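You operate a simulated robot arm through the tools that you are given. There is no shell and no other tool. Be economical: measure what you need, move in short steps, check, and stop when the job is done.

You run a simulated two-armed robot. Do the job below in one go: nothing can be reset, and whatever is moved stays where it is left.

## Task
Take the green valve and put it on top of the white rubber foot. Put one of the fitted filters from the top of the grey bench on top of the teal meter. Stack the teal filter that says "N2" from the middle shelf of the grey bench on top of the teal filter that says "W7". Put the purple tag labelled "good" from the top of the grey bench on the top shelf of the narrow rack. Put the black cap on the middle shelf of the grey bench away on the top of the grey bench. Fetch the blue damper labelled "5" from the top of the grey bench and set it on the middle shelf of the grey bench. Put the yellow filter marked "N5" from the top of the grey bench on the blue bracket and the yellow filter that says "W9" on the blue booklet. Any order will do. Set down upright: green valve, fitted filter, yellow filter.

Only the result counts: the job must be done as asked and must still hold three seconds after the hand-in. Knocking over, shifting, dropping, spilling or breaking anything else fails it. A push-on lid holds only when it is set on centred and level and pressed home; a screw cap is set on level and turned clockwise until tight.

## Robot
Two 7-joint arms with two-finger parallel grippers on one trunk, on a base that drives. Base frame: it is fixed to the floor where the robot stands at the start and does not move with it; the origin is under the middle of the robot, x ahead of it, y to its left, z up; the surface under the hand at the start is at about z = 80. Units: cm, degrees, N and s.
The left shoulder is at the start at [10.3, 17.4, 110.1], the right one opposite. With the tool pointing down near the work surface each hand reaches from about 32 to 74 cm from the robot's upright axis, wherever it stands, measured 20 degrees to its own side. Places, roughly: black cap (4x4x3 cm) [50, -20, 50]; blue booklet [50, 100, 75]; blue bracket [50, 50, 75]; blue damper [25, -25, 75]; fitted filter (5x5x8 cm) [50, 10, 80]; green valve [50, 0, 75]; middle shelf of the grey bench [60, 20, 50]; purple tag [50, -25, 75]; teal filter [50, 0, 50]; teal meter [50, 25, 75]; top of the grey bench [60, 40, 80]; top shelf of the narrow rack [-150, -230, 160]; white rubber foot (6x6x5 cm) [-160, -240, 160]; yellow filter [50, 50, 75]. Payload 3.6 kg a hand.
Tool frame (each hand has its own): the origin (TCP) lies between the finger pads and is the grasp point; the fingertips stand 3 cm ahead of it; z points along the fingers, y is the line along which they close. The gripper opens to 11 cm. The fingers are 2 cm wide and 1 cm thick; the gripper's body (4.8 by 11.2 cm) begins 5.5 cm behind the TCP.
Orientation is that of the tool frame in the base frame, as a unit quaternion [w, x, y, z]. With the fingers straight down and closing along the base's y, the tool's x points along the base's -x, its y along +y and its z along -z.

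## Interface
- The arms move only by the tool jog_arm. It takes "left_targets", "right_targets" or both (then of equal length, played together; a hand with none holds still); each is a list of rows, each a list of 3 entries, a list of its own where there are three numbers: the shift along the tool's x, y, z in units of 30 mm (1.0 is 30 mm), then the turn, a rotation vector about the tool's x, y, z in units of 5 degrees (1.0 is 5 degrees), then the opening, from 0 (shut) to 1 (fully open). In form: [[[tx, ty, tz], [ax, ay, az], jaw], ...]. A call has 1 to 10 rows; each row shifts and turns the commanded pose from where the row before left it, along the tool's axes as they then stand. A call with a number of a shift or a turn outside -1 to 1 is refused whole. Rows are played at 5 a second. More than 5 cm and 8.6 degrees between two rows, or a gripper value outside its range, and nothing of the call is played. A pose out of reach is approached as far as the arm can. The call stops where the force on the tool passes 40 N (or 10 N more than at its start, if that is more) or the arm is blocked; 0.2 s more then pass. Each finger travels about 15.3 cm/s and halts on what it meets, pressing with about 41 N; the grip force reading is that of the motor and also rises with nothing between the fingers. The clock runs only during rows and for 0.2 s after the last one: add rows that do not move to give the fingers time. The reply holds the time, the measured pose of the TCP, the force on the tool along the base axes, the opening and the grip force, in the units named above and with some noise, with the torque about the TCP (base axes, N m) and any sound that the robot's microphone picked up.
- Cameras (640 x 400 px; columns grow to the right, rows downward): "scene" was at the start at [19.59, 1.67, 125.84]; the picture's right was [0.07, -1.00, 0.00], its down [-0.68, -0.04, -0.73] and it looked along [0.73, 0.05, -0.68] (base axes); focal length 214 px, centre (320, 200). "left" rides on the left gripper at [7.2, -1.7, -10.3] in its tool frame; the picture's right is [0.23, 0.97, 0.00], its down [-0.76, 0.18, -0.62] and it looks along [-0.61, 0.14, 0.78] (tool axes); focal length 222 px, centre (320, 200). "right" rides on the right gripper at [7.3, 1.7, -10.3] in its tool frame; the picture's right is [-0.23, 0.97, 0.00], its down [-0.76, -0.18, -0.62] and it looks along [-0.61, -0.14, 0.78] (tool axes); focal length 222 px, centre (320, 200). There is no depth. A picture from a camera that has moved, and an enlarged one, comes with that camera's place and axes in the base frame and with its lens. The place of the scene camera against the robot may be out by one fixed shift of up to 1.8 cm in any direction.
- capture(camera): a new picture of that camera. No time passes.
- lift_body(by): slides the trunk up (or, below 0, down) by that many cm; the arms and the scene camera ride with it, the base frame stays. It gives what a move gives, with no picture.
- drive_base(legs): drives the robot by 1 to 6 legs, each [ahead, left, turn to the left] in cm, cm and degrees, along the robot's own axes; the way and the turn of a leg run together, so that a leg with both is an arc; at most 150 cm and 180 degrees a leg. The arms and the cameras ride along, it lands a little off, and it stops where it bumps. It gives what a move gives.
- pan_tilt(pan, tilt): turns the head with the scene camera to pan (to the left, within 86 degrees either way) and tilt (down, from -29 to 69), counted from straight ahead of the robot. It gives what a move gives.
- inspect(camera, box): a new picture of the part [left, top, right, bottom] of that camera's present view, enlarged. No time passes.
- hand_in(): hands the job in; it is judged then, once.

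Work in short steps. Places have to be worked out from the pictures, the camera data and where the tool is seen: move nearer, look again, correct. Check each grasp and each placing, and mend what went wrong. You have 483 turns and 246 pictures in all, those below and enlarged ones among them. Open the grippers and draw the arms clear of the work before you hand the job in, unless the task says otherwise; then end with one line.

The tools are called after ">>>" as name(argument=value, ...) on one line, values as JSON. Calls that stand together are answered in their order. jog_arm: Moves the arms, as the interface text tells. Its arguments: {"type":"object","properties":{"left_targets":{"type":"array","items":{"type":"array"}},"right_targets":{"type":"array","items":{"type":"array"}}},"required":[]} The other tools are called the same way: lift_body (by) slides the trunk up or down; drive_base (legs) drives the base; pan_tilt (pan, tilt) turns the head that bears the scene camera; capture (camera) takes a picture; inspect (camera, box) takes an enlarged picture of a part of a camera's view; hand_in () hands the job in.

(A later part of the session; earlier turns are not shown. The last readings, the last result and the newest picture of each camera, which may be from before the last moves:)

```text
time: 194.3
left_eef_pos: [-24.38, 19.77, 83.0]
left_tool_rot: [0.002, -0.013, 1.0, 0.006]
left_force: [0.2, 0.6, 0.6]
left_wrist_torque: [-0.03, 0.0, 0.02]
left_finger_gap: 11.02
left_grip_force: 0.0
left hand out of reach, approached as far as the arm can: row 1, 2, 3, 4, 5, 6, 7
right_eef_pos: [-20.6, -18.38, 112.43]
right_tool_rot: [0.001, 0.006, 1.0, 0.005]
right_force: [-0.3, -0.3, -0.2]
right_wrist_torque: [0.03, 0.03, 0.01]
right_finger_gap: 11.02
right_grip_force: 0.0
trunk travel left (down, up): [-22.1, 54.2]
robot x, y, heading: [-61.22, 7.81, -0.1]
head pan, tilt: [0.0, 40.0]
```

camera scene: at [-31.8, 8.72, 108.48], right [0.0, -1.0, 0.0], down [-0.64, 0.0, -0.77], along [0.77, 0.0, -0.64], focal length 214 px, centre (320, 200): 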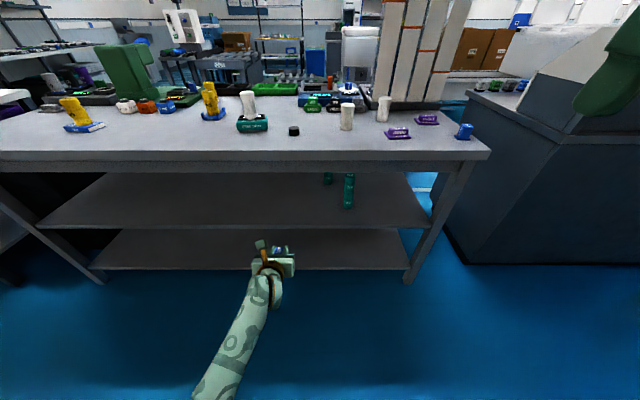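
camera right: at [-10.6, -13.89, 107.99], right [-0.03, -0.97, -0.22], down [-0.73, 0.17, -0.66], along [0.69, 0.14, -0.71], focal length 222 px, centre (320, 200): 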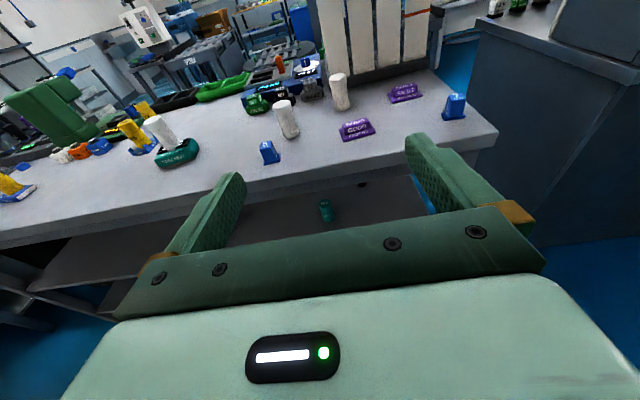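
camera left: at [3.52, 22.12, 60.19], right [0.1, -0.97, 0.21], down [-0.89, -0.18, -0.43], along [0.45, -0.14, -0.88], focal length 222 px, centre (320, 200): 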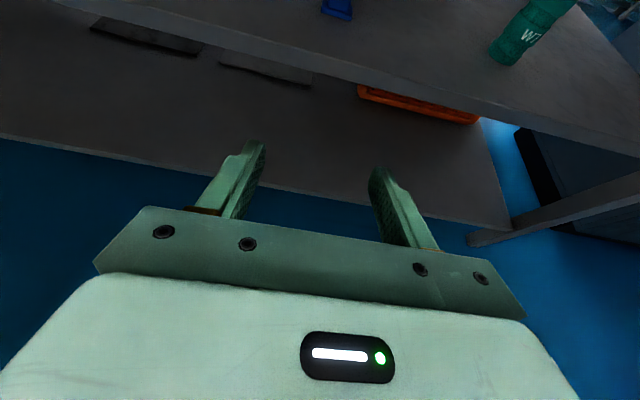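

>>> jog_arm(left_targets=[[[-0.5, 1, 0], [0, 0, 0], 1], [[-0.5, 1, 0], [0, 0, 0], 1], [[-0.5, 1, 0], [0, 0, 0], 1], [[-0.5, 1, 0], [0, 0, 0], 1], [[-0.5, 1, 0], [0, 0, 0], 1], [[0, 0, -1], [0, 0, 0], 1], [[0, 0, -1], [0, 0, 0], 1], [[0, 0, -1], [0, 0, 0], 1], [[0, 0, -1], [0, 0, 0], 1], [[0, 0, 0], [0, 0, 0], 1]])

>>> pan_tilt(pan=45, tilt=40)

>>> capture(camera="scene")

```text
time: 196.5
left_eef_pos: [-26.98, 22.72, 82.69]
left_tool_rot: [0.0, -0.013, 1.0, 0.006]
left_force: [0.6, -0.4, 0.1]
left_wrist_torque: [0.02, 0.03, -0.02]
left_finger_gap: 11.0
left_grip_force: 0.1
left hand out of reach, approached as far as the arm can: row 1, 2, 3, 4, 5, 6, 7, 8, 9
right_eef_pos: [-20.66, -18.28, 112.37]
right_tool_rot: [0.002, 0.006, 1.0, 0.005]
right_force: [0.6, 0.3, 0.1]
right_wrist_torque: [0.02, 0.0, 0.0]
right_finger_gap: 10.98
right_grip_force: 0.1
trunk travel left (down, up): [-22.1, 54.2]
robot x, y, heading: [-61.23, 7.66, 0.1]
head pan, tilt: [0.0, 40.0]
```

```text
time: 197.6
left_eef_pos: [-26.85, 22.64, 82.7]
left_tool_rot: [0.001, -0.012, 1.0, 0.007]
left_force: [-0.4, -0.3, 0.8]
left_wrist_torque: [0.01, 0.01, 0.0]
left_finger_gap: 11.01
left_grip_force: 0.0
right_eef_pos: [-20.64, -18.29, 112.34]
right_tool_rot: [0.002, 0.006, 1.0, 0.005]
right_force: [-0.2, 0.4, -0.8]
right_wrist_torque: [-0.01, 0.0, -0.02]
right_finger_gap: 11.01
right_grip_force: 0.2
trunk travel left (down, up): [-22.1, 54.2]
robot x, y, heading: [-60.93, 7.46, -0.2]
head pan, tilt: [45.0, 40.0]
```

```text
158 pictures are left
camera scene: at [-44.04, 14.73, 126.45], right [0.71, -0.71, 0.0], down [-0.46, -0.45, -0.77], along [0.54, 0.54, -0.64], focal length 214 px, centre (320, 200)
```

scene: 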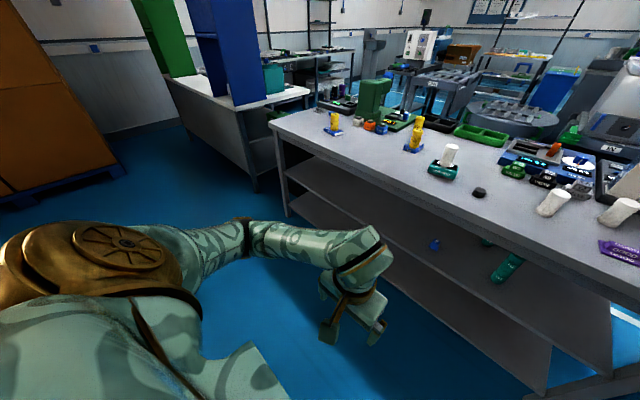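

Left arm is in a low-elbow configuration. Try a 30° yaw and raising to free it.

>>> jog_arm(left_targets=[[[0, 0, 0], [0, 0, -1], 1], [[0, 0, 0], [0, 0, -1], 1], [[0, 0, 0], [0, 0, -1], 1], [[0, 0, 0], [0, 0, -1], 1], [[0, 0, 0], [0, 0, -1], 1], [[0, 0, 0], [0, 0, -1], 1], [[0, 0, -1], [0, 0, 0], 1], [[0, 0, -1], [0, 0, 0], 1], [[0, 0, -1], [0, 0, 0], 1], [[0, 0, -1], [0, 0, 0], 1]])

```text
time: 199.8
left_eef_pos: [-26.96, 22.79, 82.6]
left_tool_rot: [0.003, -0.269, 0.963, 0.005]
left_force: [0.3, -0.1, 0.4]
left_wrist_torque: [-0.01, 0.0, -0.02]
left_finger_gap: 10.99
left_grip_force: 0.1
left hand out of reach, approached as far as the arm can: row 7, 8, 9, 10
right_eef_pos: [-20.71, -18.32, 112.37]
right_tool_rot: [0.002, 0.006, 1.0, 0.006]
right_force: [0.0, 0.4, 0.4]
right_wrist_torque: [0.01, -0.01, 0.0]
right_finger_gap: 11.03
right_grip_force: 0.1
trunk travel left (down, up): [-22.1, 54.2]
robot x, y, heading: [-61.42, 7.3, -0.2]
head pan, tilt: [45.0, 40.0]
```

Undo via the reverse path: yaw back, move forward, pitch up to horizontal, raise, then pitch down high up.

>>> jog_arm(left_targets=[[[0, 0, 0], [0, 0, 1], 1], [[0, 0, 0], [0, 0, 1], 1], [[0, 0, 0], [0, 0, 1], 1], [[0, 0, 0], [0, 0, 1], 1], [[0, 0, 0], [0, 0, 1], 1], [[0, 0, 0], [0, 0, 1], 1], [[-1, 0.5, 0], [0, -1, 0], 1], [[-1, 0.5, 0], [0, -1, 0], 1], [[-1, 0.5, 0], [0, -1, 0], 1], [[-1, 0.5, 0], [0, -1, 0], 1]])

>>> jog_arm(left_targets=[[[-1, 0.5, 0], [0, -1, 0], 1], [[-1, 0.5, 0], [0, -1, 0], 1], [[-1, 0.5, 0], [0, -1, 0], 1], [[-1, 0.5, 0], [0, -1, 0], 1], [[-1, 0.5, 0], [0, -1, 0], 1], [[-1, 0.5, 0], [0, -1, 0], 1], [[-1, 0, 0], [0, -1, 0], 1], [[-1, 0, 0], [0, -1, 0], 1], [[-1, 0, 0], [0, -1, 0], 1], [[-1, 0, 0], [0, -1, 0], 1]])

>>> jog_arm(left_targets=[[[-1, 0, 0], [0, -1, 0], 1], [[-1, 0, 0], [0, -1, 0], 1], [[-1, 0, 0], [0, -1, 0], 1], [[-1, 0, 0], [0, -1, 0], 1], [[-1, 0, 0], [0, 0, 0], 1], [[-1, 0, 0], [0, 0, 0], 1], [[-1, 0, 0], [0, 0, 0], 1], [[-1, 0, 0], [0, 0, 0], 1], [[0, 0, 0], [0, 0, 0], 1]])

>>> capture(camera="scene")

```text
time: 202.0
left_eef_pos: [-16.81, 27.02, 83.4]
left_tool_rot: [0.175, -0.012, 0.984, 0.009]
left_force: [-0.3, 0.2, 0.7]
left_wrist_torque: [-0.03, 0.0, 0.0]
left_finger_gap: 10.99
left_grip_force: 0.1
left hand out of reach, approached as far as the arm can: row 7, 8, 9, 10
right_eef_pos: [-20.7, -18.21, 112.41]
right_tool_rot: [0.002, 0.006, 1.0, 0.004]
right_force: [0.2, -0.2, 0.0]
right_wrist_torque: [-0.04, -0.01, 0.0]
right_finger_gap: 11.01
right_grip_force: 0.1
trunk travel left (down, up): [-22.1, 54.2]
robot x, y, heading: [-61.14, 7.6, -0.2]
head pan, tilt: [45.0, 40.0]
```

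```text
time: 204.2
left_eef_pos: [2.38, 32.05, 101.58]
left_tool_rot: [0.573, -0.006, 0.82, 0.011]
left_force: [-0.5, -0.6, 0.2]
left_wrist_torque: [-0.01, -0.02, -0.03]
left_finger_gap: 11.01
left_grip_force: 0.0
left hand out of reach, approached as far as the arm can: row 1, 2, 3, 4, 5, 6
right_eef_pos: [-20.61, -18.24, 112.35]
right_tool_rot: [0.002, 0.005, 1.0, 0.006]
right_force: [-0.6, -0.4, -0.3]
right_wrist_torque: [-0.02, -0.02, -0.02]
right_finger_gap: 11.02
right_grip_force: 0.1
trunk travel left (down, up): [-22.1, 54.2]
robot x, y, heading: [-60.9, 7.44, -0.1]
head pan, tilt: [45.0, 40.0]
```

```text
time: 206.2
left_eef_pos: [4.75, 31.16, 124.87]
left_tool_rot: [0.708, -0.007, 0.706, 0.015]
left_force: [0.2, 0.1, -0.5]
left_wrist_torque: [0.0, -0.01, -0.04]
left_finger_gap: 10.98
left_grip_force: 0.2
left hand out of reach, approached as far as the arm can: row 8
right_eef_pos: [-20.68, -18.24, 112.22]
right_tool_rot: [0.001, 0.006, 1.0, 0.005]
right_force: [-0.1, 0.2, 0.0]
right_wrist_torque: [-0.01, -0.02, -0.02]
right_finger_gap: 11.01
right_grip_force: 0.0
trunk travel left (down, up): [-22.1, 54.2]
robot x, y, heading: [-61.62, 7.84, 0.3]
head pan, tilt: [45.0, 40.0]
```

```text
157 pictures are left
camera scene: at [-44.02, 14.77, 126.44], right [0.71, -0.71, 0.0], down [-0.45, -0.46, -0.77], along [0.54, 0.54, -0.64], focal length 214 px, centre (320, 200)
```

scene: 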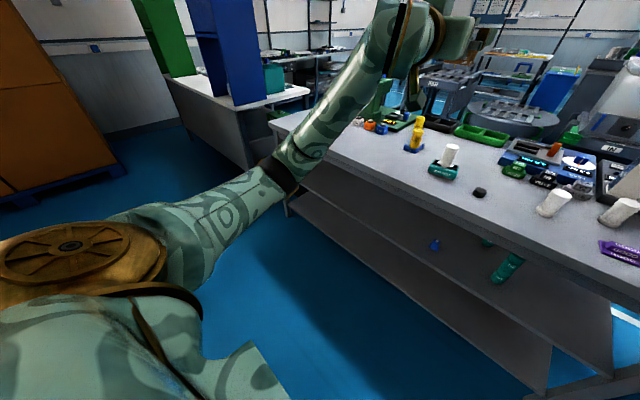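

Elbow still low. Try pitching down while moving outward and back.

>>> jog_arm(left_targets=[[[0, 1, 0], [0, 0, 0], 1], [[0, 1, 0], [0, 0, 0], 1], [[0, 1, 0], [0, 0, 0], 1], [[0, 1, 0], [0, 0, 0], 1], [[0, 0, -1], [0, 1, 0], 1], [[0, 0, -1], [0, 1, 0], 1], [[0, 0, -1], [0, 1, 0], 1], [[0, 0, -1], [0, 1, 0], 1], [[0, 0, -1], [0, 1, 0], 1], [[0, 0, -1], [0, 1, 0], 1]])

>>> jog_arm(left_targets=[[[0.5, 0, 0], [0, 1, 0], 1], [[0.5, 0, 0], [0, 1, 0], 1], [[0.5, 0, 0], [0, 1, 0], 1], [[0.5, 0, 0], [0, 1, 0], 1], [[0.5, 0, 0], [0, 1, 0], 1], [[0.5, 0, 0], [0, 1, 0], 1], [[0.5, 0, 0], [0, 1, 0], 1], [[0.5, 0, 0], [0, 1, 0], 1], [[0.5, 0, 0], [0, 1, 0], 1], [[0.5, 0, 0], [0, 1, 0], 1]])

>>> capture(camera="scene")

```text
time: 208.4
left_eef_pos: [-15.43, 23.11, 116.82]
left_tool_rot: [0.502, -0.009, 0.865, 0.012]
left_force: [0.3, -0.6, 0.4]
left_wrist_torque: [0.04, 0.02, 0.01]
left_finger_gap: 10.98
left_grip_force: 0.0
left hand out of reach, approached as far as the arm can: row 1, 2, 3, 4, 5, 6, 7, 8, 9, 10
right_eef_pos: [-20.65, -18.37, 112.29]
right_tool_rot: [0.002, 0.006, 1.0, 0.005]
right_force: [0.6, -0.1, 0.5]
right_wrist_torque: [-0.01, -0.01, 0.04]
right_finger_gap: 10.99
right_grip_force: 0.0
trunk travel left (down, up): [-22.1, 54.2]
robot x, y, heading: [-61.12, 7.65, -0.0]
head pan, tilt: [45.0, 40.0]
```

```text
time: 210.6
left_eef_pos: [-18.3, 17.7, 88.58]
left_tool_rot: [0.087, -0.013, 0.996, 0.007]
left_force: [0.8, -0.3, 0.3]
left_wrist_torque: [0.01, -0.02, 0.0]
left_finger_gap: 10.97
left_grip_force: 0.1
left hand out of reach, approached as far as the arm can: row 1, 2, 3, 4, 5, 6, 7, 8, 9, 10
right_eef_pos: [-20.73, -18.23, 112.38]
right_tool_rot: [0.001, 0.005, 1.0, 0.005]
right_force: [-0.4, 0.1, 0.1]
right_wrist_torque: [0.01, -0.02, 0.0]
right_finger_gap: 11.01
right_grip_force: 0.0
trunk travel left (down, up): [-22.1, 54.2]
robot x, y, heading: [-61.01, 7.86, 0.2]
head pan, tilt: [45.0, 40.0]
```

```text
156 pictures are left
camera scene: at [-44.03, 14.73, 126.45], right [0.71, -0.71, 0.0], down [-0.45, -0.45, -0.77], along [0.54, 0.54, -0.64], focal length 214 px, centre (320, 200)
```

scene: 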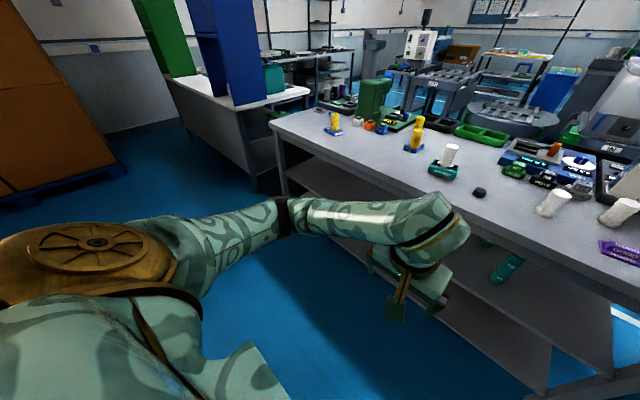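

Try lowering the left hand 12 cm first and then moving it outward (to park it to the side).

>>> jog_arm(left_targets=[[[0, 0, 1], [0, 0, 0], 1], [[0, 0, 1], [0, 0, 0], 1], [[0, 0, 1], [0, 0, 0], 1], [[0, 0, 1], [0, 0, 0], 1], [[0, 1, 0], [0, 0, 0], 1], [[0, 1, 0], [0, 0, 0], 1], [[0, 1, 0], [0, 0, 0], 1], [[0, 1, 0], [0, 0, 0], 1], [[0, 1, 0], [0, 0, 0], 1], [[0, 1, 0], [0, 0, 0], 1]])

>>> jog_arm(left_targets=[[[0, 1, 0], [0, 0, 0], 1], [[0, 1, 0], [0, 0, 0], 1], [[0, 0, -1], [0, 0, 0], 1], [[0, 0, -1], [0, 0, 0], 1], [[0, 0, -1], [0, 0, 0], 1], [[0, 0, -1], [0, 0, 0], 1], [[0, 0, -1], [0, 0, 0], 1], [[0, 0, -1], [0, 0, 0], 1], [[0, 0, -1], [0, 0, 0], 1], [[0, 0, 0], [0, 0, 0], 1]])

>>> capture(camera="scene")

```text
time: 212.8
left_eef_pos: [-22.61, 28.29, 75.02]
left_tool_rot: [0.09, -0.015, 0.996, 0.011]
left_force: [0.4, 0.3, -0.6]
left_wrist_torque: [0.02, -0.02, -0.02]
left_finger_gap: 11.0
left_grip_force: 0.0
left hand out of reach, approached as far as the arm can: row 6, 7, 8, 9, 10
right_eef_pos: [-20.76, -18.23, 112.44]
right_tool_rot: [0.002, 0.005, 1.0, 0.005]
right_force: [-0.6, -0.1, -0.1]
right_wrist_torque: [0.0, 0.02, -0.03]
right_finger_gap: 11.01
right_grip_force: 0.1
trunk travel left (down, up): [-22.1, 54.2]
robot x, y, heading: [-61.33, 7.5, 0.0]
head pan, tilt: [45.0, 40.0]
```

```text
time: 215.0
left_eef_pos: [-24.65, 25.06, 87.0]
left_tool_rot: [0.088, -0.012, 0.996, 0.008]
left_force: [-0.5, 0.4, -0.1]
left_wrist_torque: [-0.01, 0.01, 0.01]
left_finger_gap: 11.0
left_grip_force: 0.1
left hand out of reach, approached as far as the arm can: row 1, 2, 3, 4, 5, 6, 7, 8, 9
right_eef_pos: [-20.66, -18.29, 112.4]
right_tool_rot: [0.002, 0.006, 1.0, 0.005]
right_force: [-0.8, 0.8, -0.1]
right_wrist_torque: [0.02, 0.0, -0.02]
right_finger_gap: 11.01
right_grip_force: 0.0
trunk travel left (down, up): [-22.1, 54.2]
robot x, y, heading: [-61.34, 7.59, 0.1]
head pan, tilt: [45.0, 40.0]
```

```text
155 pictures are left
camera scene: at [-44.05, 14.74, 126.45], right [0.71, -0.71, 0.0], down [-0.45, -0.45, -0.77], along [0.54, 0.54, -0.64], focal length 214 px, centre (320, 200)
```

scene: 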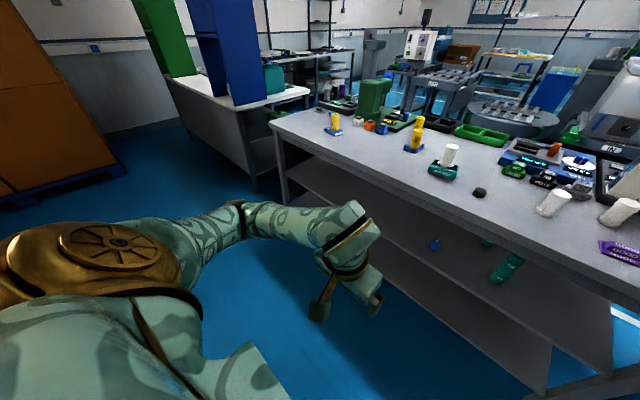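

The wrist roll seems to be the limiting joint; yaw the hand 45° and move along its own y (outward and back).

>>> jog_arm(left_targets=[[[0, 0, 0], [0, 0, -1], 1], [[0, 0, 0], [0, 0, -1], 1], [[0, 0, 0], [0, 0, -1], 1], [[0, 0, 0], [0, 0, -1], 1], [[0, 0, 0], [0, 0, -1], 1], [[0, 0, 0], [0, 0, -1], 1], [[0, 0, 0], [0, 0, -1], 1], [[0, 0, 0], [0, 0, -1], 1], [[0, 0, 0], [0, 0, -1], 1], [[0, 0, 0], [0, 0, 0], 1]])

>>> jog_arm(left_targets=[[[-0.5, 1, 0], [0, 0, 0], 1], [[-0.5, 1, 0], [0, 0, 0], 1], [[-0.5, 1, 0], [0, 0, 0], 1], [[-0.5, 1, 0], [0, 0, 0], 1], [[-0.5, 1, 0], [0, 0, 0], 1], [[-0.5, 1, 0], [0, 0, 0], 1], [[0, 0, -1], [0, 0, 0], 1], [[0, 0, -1], [0, 0, 0], 1], [[0, 0, -1], [0, 0, 0], 1], [[0, 0, -1], [0, 0, 0], 1]])

```text
time: 217.2
left_eef_pos: [-24.8, 25.08, 86.72]
left_tool_rot: [0.084, -0.393, 0.915, -0.027]
left_force: [-1.0, 0.5, 0.4]
left_wrist_torque: [-0.02, -0.05, 0.01]
left_finger_gap: 11.01
left_grip_force: 0.1
right_eef_pos: [-20.72, -18.27, 112.25]
right_tool_rot: [0.002, 0.006, 1.0, 0.004]
right_force: [0.9, 0.5, -0.1]
right_wrist_torque: [-0.02, 0.0, 0.03]
right_finger_gap: 10.98
right_grip_force: 0.0
trunk travel left (down, up): [-22.1, 54.2]
robot x, y, heading: [-61.17, 7.56, 0.2]
head pan, tilt: [45.0, 40.0]
```

```text
time: 219.4
left_eef_pos: [-26.01, 42.51, 86.97]
left_tool_rot: [0.085, -0.392, 0.916, -0.025]
left_force: [-0.1, 0.5, -0.7]
left_wrist_torque: [0.0, -0.02, -0.04]
left_finger_gap: 11.01
left_grip_force: 0.0
left hand out of reach, approached as far as the arm can: row 1, 2, 3, 4, 6, 7, 8, 9, 10
right_eef_pos: [-20.75, -18.28, 112.36]
right_tool_rot: [0.002, 0.006, 1.0, 0.004]
right_force: [0.6, -0.1, 0.4]
right_wrist_torque: [0.01, 0.01, -0.02]
right_finger_gap: 11.02
right_grip_force: 0.0
trunk travel left (down, up): [-22.1, 54.2]
robot x, y, heading: [-61.33, 7.45, -0.2]
head pan, tilt: [45.0, 40.0]
```

That works. Continue yawing and swinging the left hand out to the side.

>>> jog_arm(left_targets=[[[0, 1, 0], [0, 0, -1], 1], [[0, 1, 0], [0, 0, -1], 1], [[0, 1, 0], [0, 0, -1], 1], [[0, 1, 0], [0, 0, -1], 1], [[-0.5, 1, 0], [0, 0, -1], 1], [[-0.5, 1, 0], [0, 0, -1], 1], [[-0.5, 1, 0], [0, 0, -1], 1], [[-1, 1, 0], [0, 0, -1], 1], [[-1, 1, 0], [0, 0, -1], 1], [[0, 0, 0], [0, 0, 0], 1]])

>>> pan_tilt(pan=80, tilt=40)

>>> capture(camera="scene")

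```text
time: 221.6
left_eef_pos: [-38.36, 56.28, 80.5]
left_tool_rot: [-0.067, 0.714, -0.695, 0.054]
left_force: [-0.5, 0.0, 0.1]
left_wrist_torque: [0.01, 0.0, -0.01]
left_finger_gap: 10.98
left_grip_force: 0.1
left hand out of reach, approached as far as the arm can: row 1, 2, 3, 4, 5, 6, 7, 8, 9
right_eef_pos: [-20.62, -18.35, 112.31]
right_tool_rot: [0.002, 0.006, 1.0, 0.005]
right_force: [-0.4, -0.2, 0.8]
right_wrist_torque: [0.01, 0.01, -0.02]
right_finger_gap: 11.02
right_grip_force: 0.0
trunk travel left (down, up): [-22.1, 54.2]
robot x, y, heading: [-61.32, 7.58, -0.1]
head pan, tilt: [45.0, 40.0]
```

```text
time: 222.6
left_eef_pos: [-38.31, 56.35, 80.46]
left_tool_rot: [-0.066, 0.713, -0.696, 0.054]
left_force: [-0.3, -0.5, 0.0]
left_wrist_torque: [0.01, 0.01, -0.02]
left_finger_gap: 11.01
left_grip_force: 0.1
right_eef_pos: [-20.75, -18.43, 112.31]
right_tool_rot: [0.002, 0.007, 1.0, 0.005]
right_force: [-0.6, 0.1, 0.1]
right_wrist_torque: [0.02, 0.0, 0.04]
right_finger_gap: 11.02
right_grip_force: 0.0
trunk travel left (down, up): [-22.1, 54.2]
robot x, y, heading: [-61.31, 7.86, 0.1]
head pan, tilt: [80.0, 40.0]
```

```text
154 pictures are left
camera scene: at [-48.59, 17.11, 126.45], right [0.98, -0.17, 0.0], down [-0.11, -0.63, -0.77], along [0.13, 0.75, -0.64], focal length 214 px, centre (320, 200)
```

scene: 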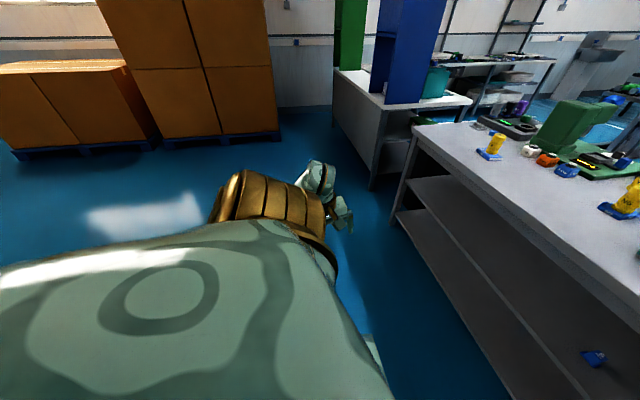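

Left hand is parked at the side. Raise the trunk 8 cm, drive to the bench and look at the tag with the right hand camera.

>>> lift_body(by=8)

>>> drive_base(legs=[[47, -3, 0]])

>>> capture(camera="right")

```text
time: 223.8
left_eef_pos: [-38.26, 56.26, 88.43]
left_tool_rot: [-0.066, 0.713, -0.696, 0.057]
left_force: [0.2, 0.1, -0.1]
left_wrist_torque: [0.06, 0.01, 0.02]
left_finger_gap: 10.97
left_grip_force: 0.1
right_eef_pos: [-20.56, -18.28, 120.32]
right_tool_rot: [0.002, 0.006, 1.0, 0.006]
right_force: [0.2, 0.0, 0.1]
right_wrist_torque: [-0.02, -0.01, -0.02]
right_finger_gap: 10.98
right_grip_force: 0.1
trunk travel left (down, up): [-30.1, 46.2]
robot x, y, heading: [-61.36, 7.72, 0.3]
head pan, tilt: [80.0, 40.0]
```

```text
time: 226.6
left_eef_pos: [8.7, 53.31, 88.46]
left_tool_rot: [-0.066, 0.712, -0.696, 0.056]
left_force: [-0.3, -0.4, 0.7]
left_wrist_torque: [-0.01, 0.06, -0.02]
left_finger_gap: 11.01
left_grip_force: 0.1
right_eef_pos: [26.35, -21.39, 120.26]
right_tool_rot: [0.001, 0.007, 1.0, 0.004]
right_force: [-0.4, 0.4, 0.3]
right_wrist_torque: [0.06, 0.04, -0.01]
right_finger_gap: 11.01
right_grip_force: 0.2
trunk travel left (down, up): [-30.1, 46.2]
robot x, y, heading: [-13.97, 4.75, -0.3]
head pan, tilt: [80.0, 40.0]
```

```text
153 pictures are left
camera right: at [19.1, -19.6, 130.66], right [0.24, 0.97, 0.01], down [0.76, -0.19, 0.62], along [0.61, -0.14, -0.78], focal length 222 px, centre (320, 200)
```

right: 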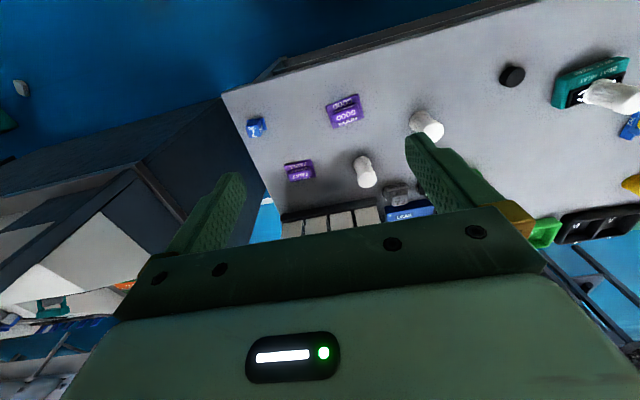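

Tag ≈(35,-17.3). Lower the right hand above it and look closer.

>>> jog_arm(right_targets=[[[-0.35, 0.16, 0.9], [0, 0, 0], 1], [[-0.35, 0.16, 0.9], [0, 0, 0], 1], [[-0.35, 0.16, 0.9], [0, 0, 0], 1], [[-0.35, 0.16, 0.9], [0, 0, 0], 1], [[-0.35, 0.16, 0.9], [0, 0, 0], 1], [[-0.35, 0.16, 0.9], [0, 0, 0], 1], [[-0.35, 0.16, 0.9], [0, 0, 0], 1], [[-0.35, 0.16, 0.9], [0, 0, 0], 1], [[0, 0, 0], [0, 0, 0], 1]])

>>> capture(camera="right")

```text
time: 228.6
left_eef_pos: [8.64, 53.13, 88.54]
left_tool_rot: [-0.068, 0.712, -0.697, 0.057]
left_force: [0.4, 0.7, 0.6]
left_wrist_torque: [-0.02, -0.02, 0.0]
left_finger_gap: 11.0
left_grip_force: 0.1
right_eef_pos: [34.76, -17.57, 98.8]
right_tool_rot: [0.001, 0.007, 1.0, 0.006]
right_force: [-0.1, 0.8, 0.5]
right_wrist_torque: [-0.01, -0.03, -0.02]
right_finger_gap: 11.01
right_grip_force: 0.1
trunk travel left (down, up): [-30.1, 46.2]
robot x, y, heading: [-14.24, 4.36, -0.2]
head pan, tilt: [80.0, 40.0]
```

```text
152 pictures are left
camera right: at [27.57, -15.71, 109.09], right [0.24, 0.97, 0.01], down [0.76, -0.19, 0.62], along [0.61, -0.14, -0.78], focal length 222 px, centre (320, 200)
```

right: 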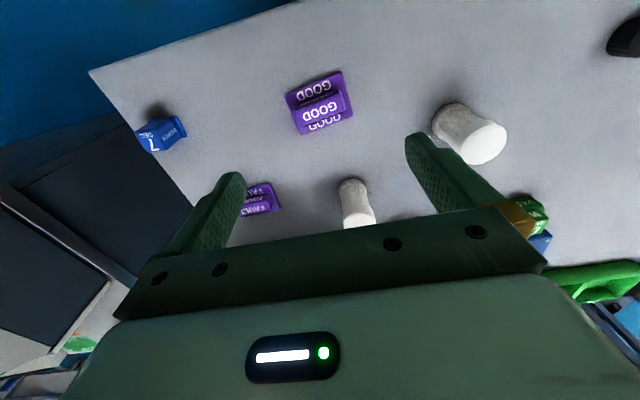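

>>> inspect(camera="right", box=[260, 50, 380, 150])

```text
4.00 times, centred on (320, 100) of right
camera zoom: at [27.57, -15.71, 109.09], right [0.24, 0.97, 0.01], down [0.76, -0.19, 0.62], along [0.61, -0.14, -0.78], focal length 888 px, centre (320, 600)
```

zoom: 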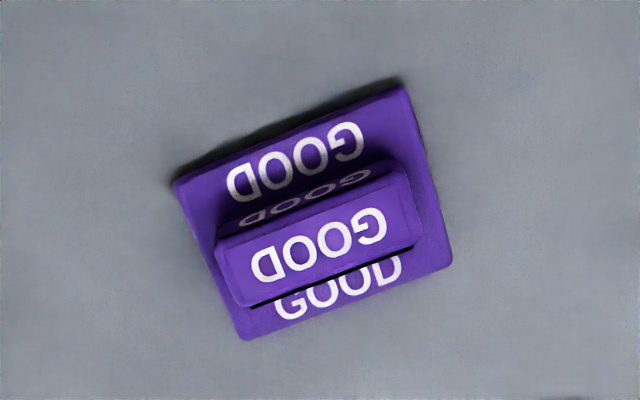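

Tag centre ≈(35.5,-17.45), turned ~6°. Yaw the hand to match and descend to z≈84.5.

>>> jog_arm(right_targets=[[[-0.25, 0.04, 0.8], [0, 0, -0.72], 1], [[0, 0, 0.8], [0, 0, -0.72], 1], [[0, 0, 0.8], [0, 0, 0], 1], [[0, 0, 0.8], [0, 0, 0], 1], [[0, 0, 0.8], [0, 0, 0], 1], [[0, 0, 0.75], [0, 0, 0], 1], [[0, 0, 0], [0, 0, 0], 1]])

>>> capture(camera="right")

```text
time: 230.2
left_eef_pos: [8.64, 53.2, 88.63]
left_tool_rot: [-0.068, 0.712, -0.697, 0.056]
left_force: [-0.1, -0.5, 0.2]
left_wrist_torque: [-0.02, 0.02, -0.02]
left_finger_gap: 11.0
left_grip_force: 0.0
right_eef_pos: [35.63, -17.25, 84.47]
right_tool_rot: [0.002, -0.056, 0.998, 0.004]
right_force: [-0.1, 0.5, -0.6]
right_wrist_torque: [0.0, 0.02, 0.0]
right_finger_gap: 11.01
right_grip_force: 0.1
trunk travel left (down, up): [-30.1, 46.2]
robot x, y, heading: [-14.0, 4.57, 0.1]
head pan, tilt: [80.0, 40.0]
```

```text
150 pictures are left
camera right: at [28.23, -16.4, 94.89], right [0.12, 0.99, 0.01], down [0.77, -0.1, 0.62], along [0.62, -0.07, -0.78], focal length 222 px, centre (320, 200)
```

right: 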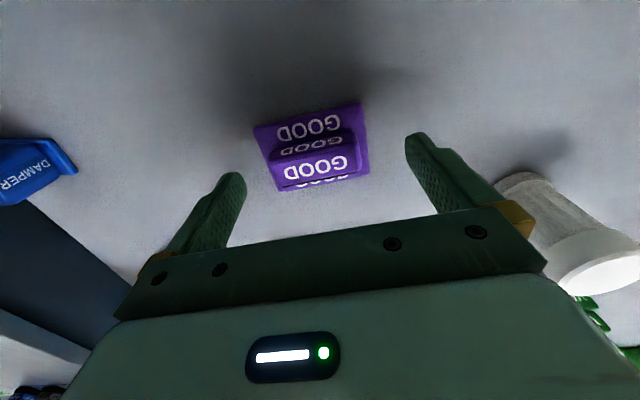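

Aligned within 0.4 cm. Nudge, lower 0.5 cm and close.

>>> jog_arm(right_targets=[[[0.12, 0, 0.18], [0, 0, 0], 0.9], [[0, 0, 0], [0, 0, 0], 0.75], [[0, 0, 0], [0, 0, 0], 0.6], [[0, 0, 0], [0, 0, 0], 0.4], [[0, 0, 0], [0, 0, 0], 0], [[0, 0, 0], [0, 0, 0], 0], [[0, 0, 0], [0, 0, 0], 0]])

>>> inspect(camera="right", box=[200, 80, 440, 240])

```text
time: 231.8
left_eef_pos: [8.71, 53.14, 88.51]
left_tool_rot: [-0.067, 0.712, -0.697, 0.056]
left_force: [-0.6, 1.3, -0.5]
left_wrist_torque: [0.03, -0.04, 0.01]
left_finger_gap: 11.02
left_grip_force: 0.0
right_eef_pos: [35.2, -17.18, 84.12]
right_tool_rot: [0.001, -0.056, 0.998, 0.005]
right_force: [0.0, -0.6, -0.6]
right_wrist_torque: [0.05, 0.0, 0.0]
right_finger_gap: 5.84
right_grip_force: 40.8
trunk travel left (down, up): [-30.1, 46.2]
robot x, y, heading: [-14.33, 4.54, -0.1]
head pan, tilt: [80.0, 40.0]
```

```text
2.50 times, centred on (320, 160) of right
camera zoom: at [27.87, -16.42, 94.36], right [0.12, 0.99, 0.01], down [0.77, -0.1, 0.62], along [0.62, -0.07, -0.78], focal length 555 px, centre (320, 300)
```

zoom: 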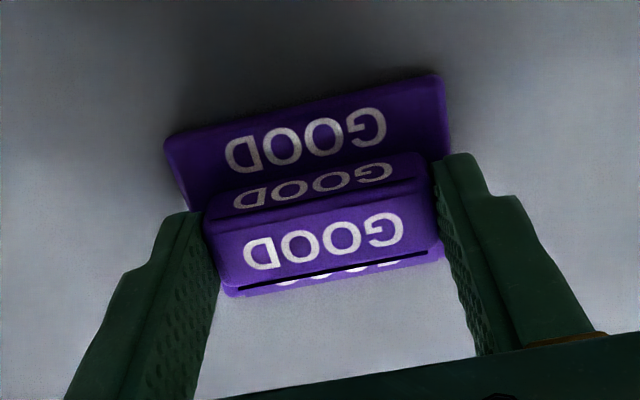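

Gripped on the block (5.84 cm). Lift and check.

>>> jog_arm(right_targets=[[[0, 0, -0.5], [0, 0, 0], 0], [[0, 0, -1], [0, 0, 0], 0], [[0, 0, -1], [0, 0, 0], 0], [[0, 0, -1], [0, 0, 0], 0], [[0, 0, -1], [0, 0, 0], 0], [[0, 0, -1], [0, 0, 0], 0], [[0, 0, -1], [0, 0, 0], 0], [[0, 0, 0], [0, 0, 0], 0]])

>>> capture(camera="right")

```text
time: 233.6
left_eef_pos: [8.77, 53.22, 88.45]
left_tool_rot: [-0.066, 0.712, -0.696, 0.057]
left_force: [0.4, -0.4, 0.3]
left_wrist_torque: [0.0, 0.0, 0.01]
left_finger_gap: 10.98
left_grip_force: 0.0
right_eef_pos: [35.22, -17.42, 103.6]
right_tool_rot: [0.002, -0.056, 0.998, 0.006]
right_force: [-0.3, -1.4, 0.1]
right_wrist_torque: [-0.04, 0.01, 0.01]
right_finger_gap: 5.88
right_grip_force: 41.3
trunk travel left (down, up): [-30.1, 46.2]
robot x, y, heading: [-14.0, 4.55, 0.0]
head pan, tilt: [80.0, 40.0]
```

```text
148 pictures are left
camera right: at [27.81, -16.55, 113.83], right [0.12, 0.99, 0.01], down [0.78, -0.1, 0.62], along [0.62, -0.07, -0.78], focal length 222 px, centre (320, 200)
```

right: 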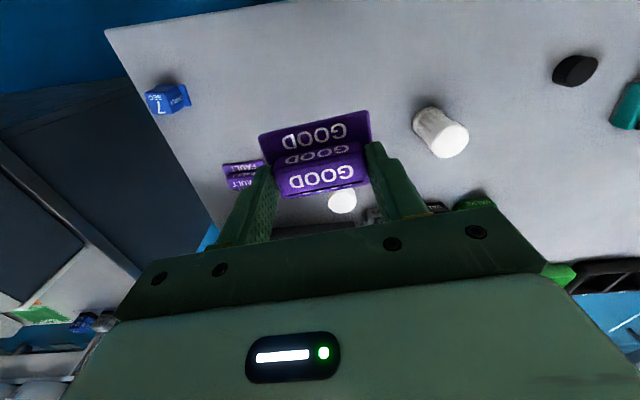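

Tag held. Back away 55 cm and turn right 100° to view the narrow rack.

>>> drive_base(legs=[[-55, 0, 0], [0, 0, -105]])

>>> pan_tilt(pan=0, tilt=10)

>>> capture(camera="scene")

```text
time: 241.2
left_eef_pos: [-28.24, -30.35, 88.5]
left_tool_rot: [-0.004, 0.124, 0.988, -0.087]
left_force: [-0.6, 0.3, -0.4]
left_wrist_torque: [0.0, 0.0, -0.02]
left_finger_gap: 10.98
left_grip_force: 0.1
right_eef_pos: [-103.4, -37.21, 103.5]
right_tool_rot: [0.005, 0.761, 0.648, 0.002]
right_force: [0.2, 0.5, -0.1]
right_wrist_torque: [-0.01, 0.01, 0.04]
right_finger_gap: 5.86
right_grip_force: 41.3
trunk travel left (down, up): [-30.1, 46.2]
robot x, y, heading: [-69.12, 4.14, -105.6]
head pan, tilt: [80.0, 40.0]
```

```text
time: 242.8
left_eef_pos: [-28.37, -30.52, 88.55]
left_tool_rot: [-0.005, 0.123, 0.989, -0.087]
left_force: [0.2, -0.2, 0.0]
left_wrist_torque: [0.0, -0.02, 0.0]
left_finger_gap: 11.02
left_grip_force: 0.0
right_eef_pos: [-103.39, -37.21, 103.56]
right_tool_rot: [0.004, 0.761, 0.649, 0.001]
right_force: [-0.1, 0.5, 0.3]
right_wrist_torque: [0.02, 0.01, 0.04]
right_finger_gap: 5.82
right_grip_force: 41.1
trunk travel left (down, up): [-30.1, 46.2]
robot x, y, heading: [-69.04, 4.76, -105.5]
head pan, tilt: [0.0, 10.0]
```

```text
147 pictures are left
camera scene: at [-74.02, -10.86, 139.45], right [-0.96, 0.27, 0.0], down [0.05, 0.17, -0.98], along [-0.26, -0.95, -0.17], focal length 214 px, centre (320, 200)
```

scene: 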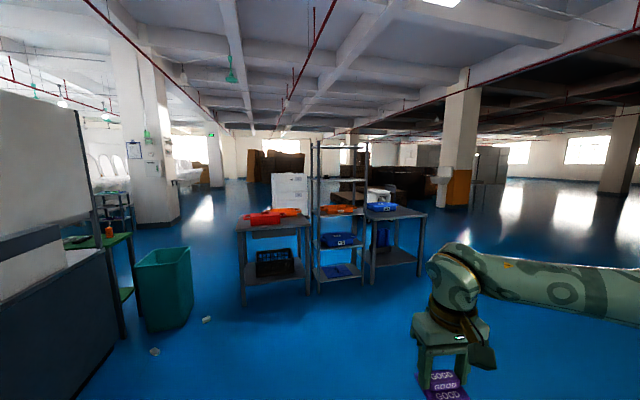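

>>> inspect(camera="scene", box=[220, 130, 440, 300])

```text
2.35 times, centred on (330, 215) of scene
camera zoom: at [-74.02, -10.86, 139.45], right [-0.96, 0.27, 0.0], down [0.05, 0.17, -0.98], along [-0.26, -0.95, -0.17], focal length 505 px, centre (296, 165)
```

zoom: 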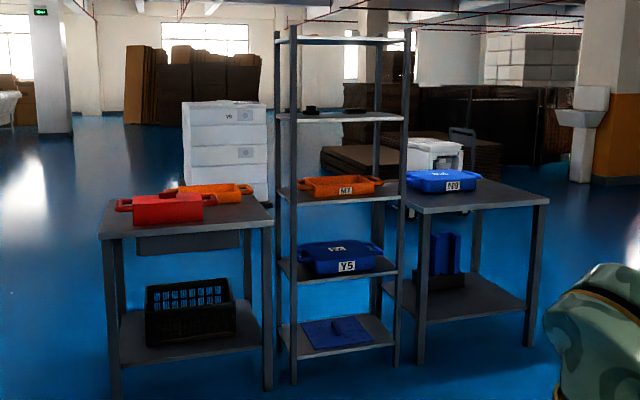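

The narrow rack has its top board at z≈158. Drive to about (-130,-150) facing it, and raise the trunk.

>>> drive_base(legs=[[100, -17, 0], [55, 0, 0], [0, 0, 15.5]])

>>> lift_body(by=45)

>>> pan_tilt(pan=0, tilt=20)

>>> capture(camera="scene")

```text
time: 251.7
left_eef_pos: [-78.78, -162.97, 88.61]
left_tool_rot: [0.007, -0.009, 0.996, -0.087]
left_force: [0.9, 0.1, -0.4]
left_wrist_torque: [0.0, -0.02, 0.01]
left_finger_gap: 11.0
left_grip_force: 0.1
right_eef_pos: [-149.38, -189.23, 103.47]
right_tool_rot: [0.004, 0.669, 0.743, 0.001]
right_force: [-0.2, 0.3, -1.1]
right_wrist_torque: [-0.01, 0.01, 0.01]
right_finger_gap: 5.87
right_grip_force: 41.6
trunk travel left (down, up): [-30.1, 46.2]
robot x, y, heading: [-127.46, -140.07, -90.3]
head pan, tilt: [0.0, 10.0]
```

```text
refused: 45 is not a number from -40 to 40
```

```text
time: 252.4
left_eef_pos: [-78.67, -162.97, 88.44]
left_tool_rot: [0.006, -0.008, 0.996, -0.088]
left_force: [-0.2, -0.3, 0.8]
left_wrist_torque: [0.01, -0.03, 0.02]
left_finger_gap: 10.98
left_grip_force: 0.0
right_eef_pos: [-149.52, -189.24, 103.54]
right_tool_rot: [0.004, 0.668, 0.744, 0.002]
right_force: [-1.3, 1.3, -0.6]
right_wrist_torque: [0.03, 0.0, 0.0]
right_finger_gap: 5.89
right_grip_force: 41.5
trunk travel left (down, up): [-30.1, 46.2]
robot x, y, heading: [-126.6, -139.83, -90.4]
head pan, tilt: [0.0, 20.0]
```

```text
145 pictures are left
camera scene: at [-127.77, -155.92, 137.83], right [-1.0, 0.01, 0.0], down [0.0, 0.34, -0.94], along [-0.01, -0.94, -0.34], focal length 214 px, centre (320, 200)
```

scene: 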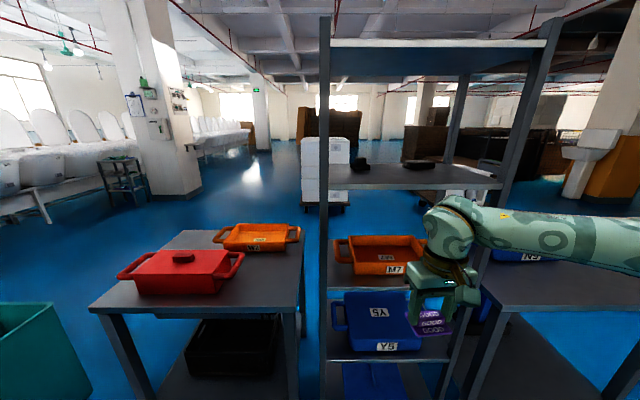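

Raise the trunk in two steps and look down onto the top shelf.

>>> lift_body(by=40)

>>> lift_body(by=5.5)

>>> capture(camera="scene")

```text
time: 256.2
left_eef_pos: [-78.81, -163.09, 128.56]
left_tool_rot: [0.007, -0.008, 0.996, -0.086]
left_force: [-0.3, 0.1, 0.6]
left_wrist_torque: [0.0, -0.02, 0.01]
left_finger_gap: 11.0
left_grip_force: 0.2
right_eef_pos: [-149.41, -189.12, 143.49]
right_tool_rot: [0.005, 0.668, 0.744, 0.002]
right_force: [0.1, -0.7, -1.3]
right_wrist_torque: [0.01, 0.01, 0.0]
right_finger_gap: 5.87
right_grip_force: 40.6
trunk travel left (down, up): [-70.1, 6.2]
robot x, y, heading: [-127.53, -139.57, -90.1]
head pan, tilt: [0.0, 20.0]
```

```text
time: 257.2
left_eef_pos: [-78.82, -162.96, 134.03]
left_tool_rot: [0.006, -0.008, 0.996, -0.087]
left_force: [-0.2, -0.5, -0.1]
left_wrist_torque: [0.0, 0.0, 0.0]
left_finger_gap: 10.97
left_grip_force: 0.0
right_eef_pos: [-149.39, -189.21, 148.97]
right_tool_rot: [0.004, 0.668, 0.744, 0.003]
right_force: [-0.1, -0.2, 0.1]
right_wrist_torque: [0.03, 0.01, -0.01]
right_finger_gap: 5.85
right_grip_force: 41.7
trunk travel left (down, up): [-75.6, 0.7]
robot x, y, heading: [-127.36, -139.85, -90.3]
head pan, tilt: [0.0, 20.0]
```

```text
144 pictures are left
camera scene: at [-127.72, -149.1, 183.56], right [-1.0, 0.01, 0.0], down [0.0, 0.34, -0.94], along [-0.01, -0.94, -0.34], focal length 214 px, centre (320, 200)
```

scene: 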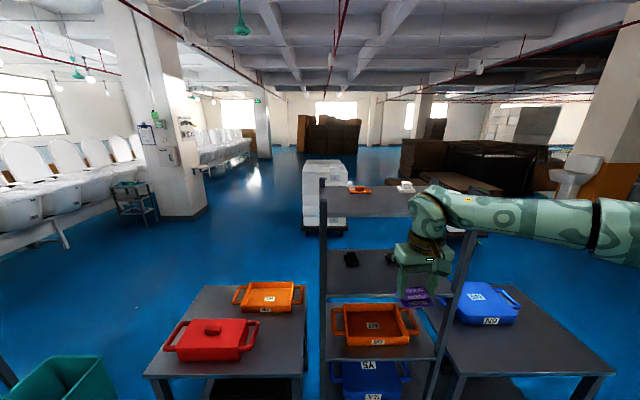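

>>> inspect(camera="scene", box=[300, 165, 500, 305])

```text
2.86 times, centred on (400, 235) of scene
camera zoom: at [-127.72, -149.1, 183.56], right [-1.0, 0.01, 0.0], down [0.0, 0.34, -0.94], along [-0.01, -0.94, -0.34], focal length 613 px, centre (91, 100)
```

zoom: 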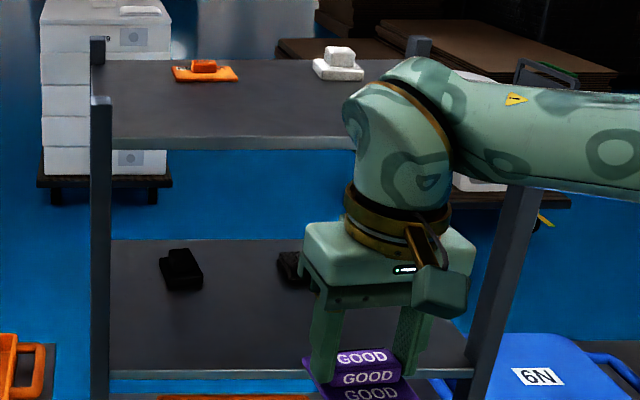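

Top shelf: z≈156, front edge y≈-215, back ≈-243, x from -130 to -176; white foot ≈(-165,-236), an orange tag ≈(-145,-235). I'll place the purple tag at about (-141,-222). First raise the right hand.

>>> jog_arm(right_targets=[[[0, 0, -1], [0, 0, 0], 0], [[0, 0, -1], [0, 0, 0], 0], [[0, 0, -1], [0, 0, 0], 0], [[0, 0, -1], [0, 0, 0], 0], [[0, 0, -1], [0, 0, 0], 0], [[0, 0, -1], [0, 0, 0], 0], [[0, 0, -1], [0, 0, 0], 0], [[0, 0, 0], [0, 0, 0], 0]])

>>> capture(camera="right")

```text
time: 259.0
left_eef_pos: [-78.72, -163.05, 133.99]
left_tool_rot: [0.007, -0.008, 0.996, -0.088]
left_force: [-0.8, 0.2, -0.3]
left_wrist_torque: [-0.02, 0.03, 0.02]
left_finger_gap: 10.99
left_grip_force: 0.1
right_eef_pos: [-149.58, -189.21, 153.05]
right_tool_rot: [0.004, 0.668, 0.744, 0.002]
right_force: [0.6, 0.3, -0.7]
right_wrist_torque: [-0.03, -0.01, 0.04]
right_finger_gap: 5.88
right_grip_force: 40.9
right hand out of reach, approached as far as the arm can: row 2, 3, 4, 5, 6, 7
trunk travel left (down, up): [-75.6, 0.7]
robot x, y, heading: [-127.6, -139.82, -90.2]
head pan, tilt: [0.0, 20.0]
```

```text
142 pictures are left
camera right: at [-148.7, -181.7, 163.32], right [0.99, -0.12, 0.01], down [-0.1, -0.77, 0.62], along [-0.07, -0.62, -0.78], focal length 222 px, centre (320, 200)
```

right: 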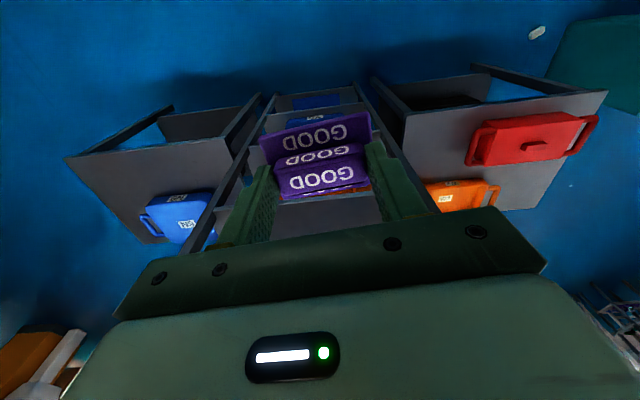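

Pointing-down height is limited at this extension. Pull the hand closer and raise again.

>>> jog_arm(right_targets=[[[1, 0, 0], [0, 0, 0], 0], [[1, 0, 0], [0, 0, 0], 0], [[1, 0, 0], [0, 0, 0], 0], [[1, 0, -1], [0, 0, 0], 0], [[0, 0, -1], [0, 0, 0], 0], [[0, 0, -1], [0, 0, 0], 0], [[0, 0, -1], [0, 0, 0], 0], [[0, 0, -1], [0, 0, 0], 0], [[0, 0, -1], [0, 0, 0], 0], [[0, 0, 0], [0, 0, 0], 0]])

```text
time: 261.2
left_eef_pos: [-78.74, -163.08, 134.09]
left_tool_rot: [0.008, -0.008, 0.996, -0.087]
left_force: [-0.4, -0.7, -0.1]
left_wrist_torque: [0.04, 0.01, 0.01]
left_finger_gap: 11.01
left_grip_force: 0.0
right_eef_pos: [-151.09, -176.56, 167.02]
right_tool_rot: [0.005, 0.669, 0.744, 0.003]
right_force: [-0.4, -0.5, -0.2]
right_wrist_torque: [-0.01, -0.03, 0.0]
right_finger_gap: 5.85
right_grip_force: 41.1
right hand out of reach, approached as far as the arm can: row 8, 9
trunk travel left (down, up): [-75.6, 0.7]
robot x, y, heading: [-127.27, -139.82, -90.4]
head pan, tilt: [0.0, 20.0]
```

At 37 cm ahead it reaches z=167. Bring the hand 17 cm inward so the base can stay between the side tables.

>>> jog_arm(right_targets=[[[0, 0.95, 0], [0, 0, 0], 0], [[0, 0.95, 0], [0, 0, 0], 0], [[0, 0.95, 0], [0, 0, 0], 0], [[0, 0.95, 0], [0, 0, 0], 0], [[0, 0.95, 0], [0, 0, 0], 0], [[0, 0.95, 0], [0, 0, 0], 0], [[0, 0, -1], [0, 0, 0], 0], [[0, 0, 0], [0, 0, 0], 0]])

>>> drive_base(legs=[[0, -18, 0]])

>>> pan_tilt(pan=0, tilt=50)

>>> capture(camera="scene")

```text
time: 263.0
left_eef_pos: [-78.75, -163.01, 134.03]
left_tool_rot: [0.007, -0.008, 0.996, -0.088]
left_force: [-0.2, -0.6, -0.9]
left_wrist_torque: [0.02, -0.04, 0.01]
left_finger_gap: 10.98
left_grip_force: 0.1
right_eef_pos: [-134.01, -174.66, 170.03]
right_tool_rot: [0.005, 0.669, 0.743, 0.003]
right_force: [-0.9, -0.3, 0.3]
right_wrist_torque: [0.01, -0.04, 0.0]
right_finger_gap: 5.86
right_grip_force: 41.1
trunk travel left (down, up): [-75.6, 0.7]
robot x, y, heading: [-127.47, -139.82, -90.6]
head pan, tilt: [0.0, 20.0]
```

```text
time: 264.5
left_eef_pos: [-96.53, -162.84, 133.87]
left_tool_rot: [0.007, -0.009, 0.996, -0.087]
left_force: [0.3, 0.3, -0.1]
left_wrist_torque: [-0.03, 0.03, -0.01]
left_finger_gap: 11.0
left_grip_force: 0.1
right_eef_pos: [-151.56, -174.49, 170.0]
right_tool_rot: [0.004, 0.667, 0.745, 0.001]
right_force: [-0.1, 0.1, 0.0]
right_wrist_torque: [0.01, 0.05, 0.0]
right_finger_gap: 5.86
right_grip_force: 40.9
trunk travel left (down, up): [-75.6, 0.7]
robot x, y, heading: [-145.02, -139.83, -90.0]
head pan, tilt: [0.0, 20.0]
```

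```text
time: 265.4
left_eef_pos: [-96.9, -162.81, 134.04]
left_tool_rot: [0.006, -0.009, 0.996, -0.088]
left_force: [0.3, -0.3, 0.8]
left_wrist_torque: [0.0, -0.04, 0.0]
left_finger_gap: 10.99
left_grip_force: 0.1
right_eef_pos: [-152.1, -174.54, 170.03]
right_tool_rot: [0.006, 0.668, 0.745, 0.003]
right_force: [-0.3, -1.0, -0.5]
right_wrist_torque: [-0.03, -0.02, -0.01]
right_finger_gap: 5.88
right_grip_force: 40.6
trunk travel left (down, up): [-75.6, 0.7]
robot x, y, heading: [-145.64, -140.05, -90.3]
head pan, tilt: [0.0, 50.0]
```

```text
141 pictures are left
camera scene: at [-145.91, -147.38, 179.02], right [-1.0, 0.0, 0.0], down [0.0, 0.77, -0.64], along [0.0, -0.64, -0.77], focal length 214 px, centre (320, 200)
```

scene: 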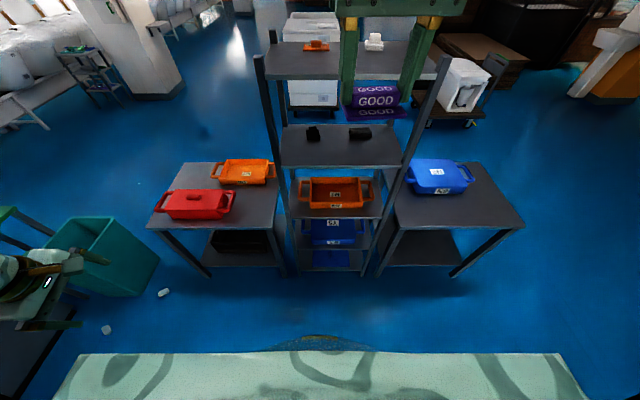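

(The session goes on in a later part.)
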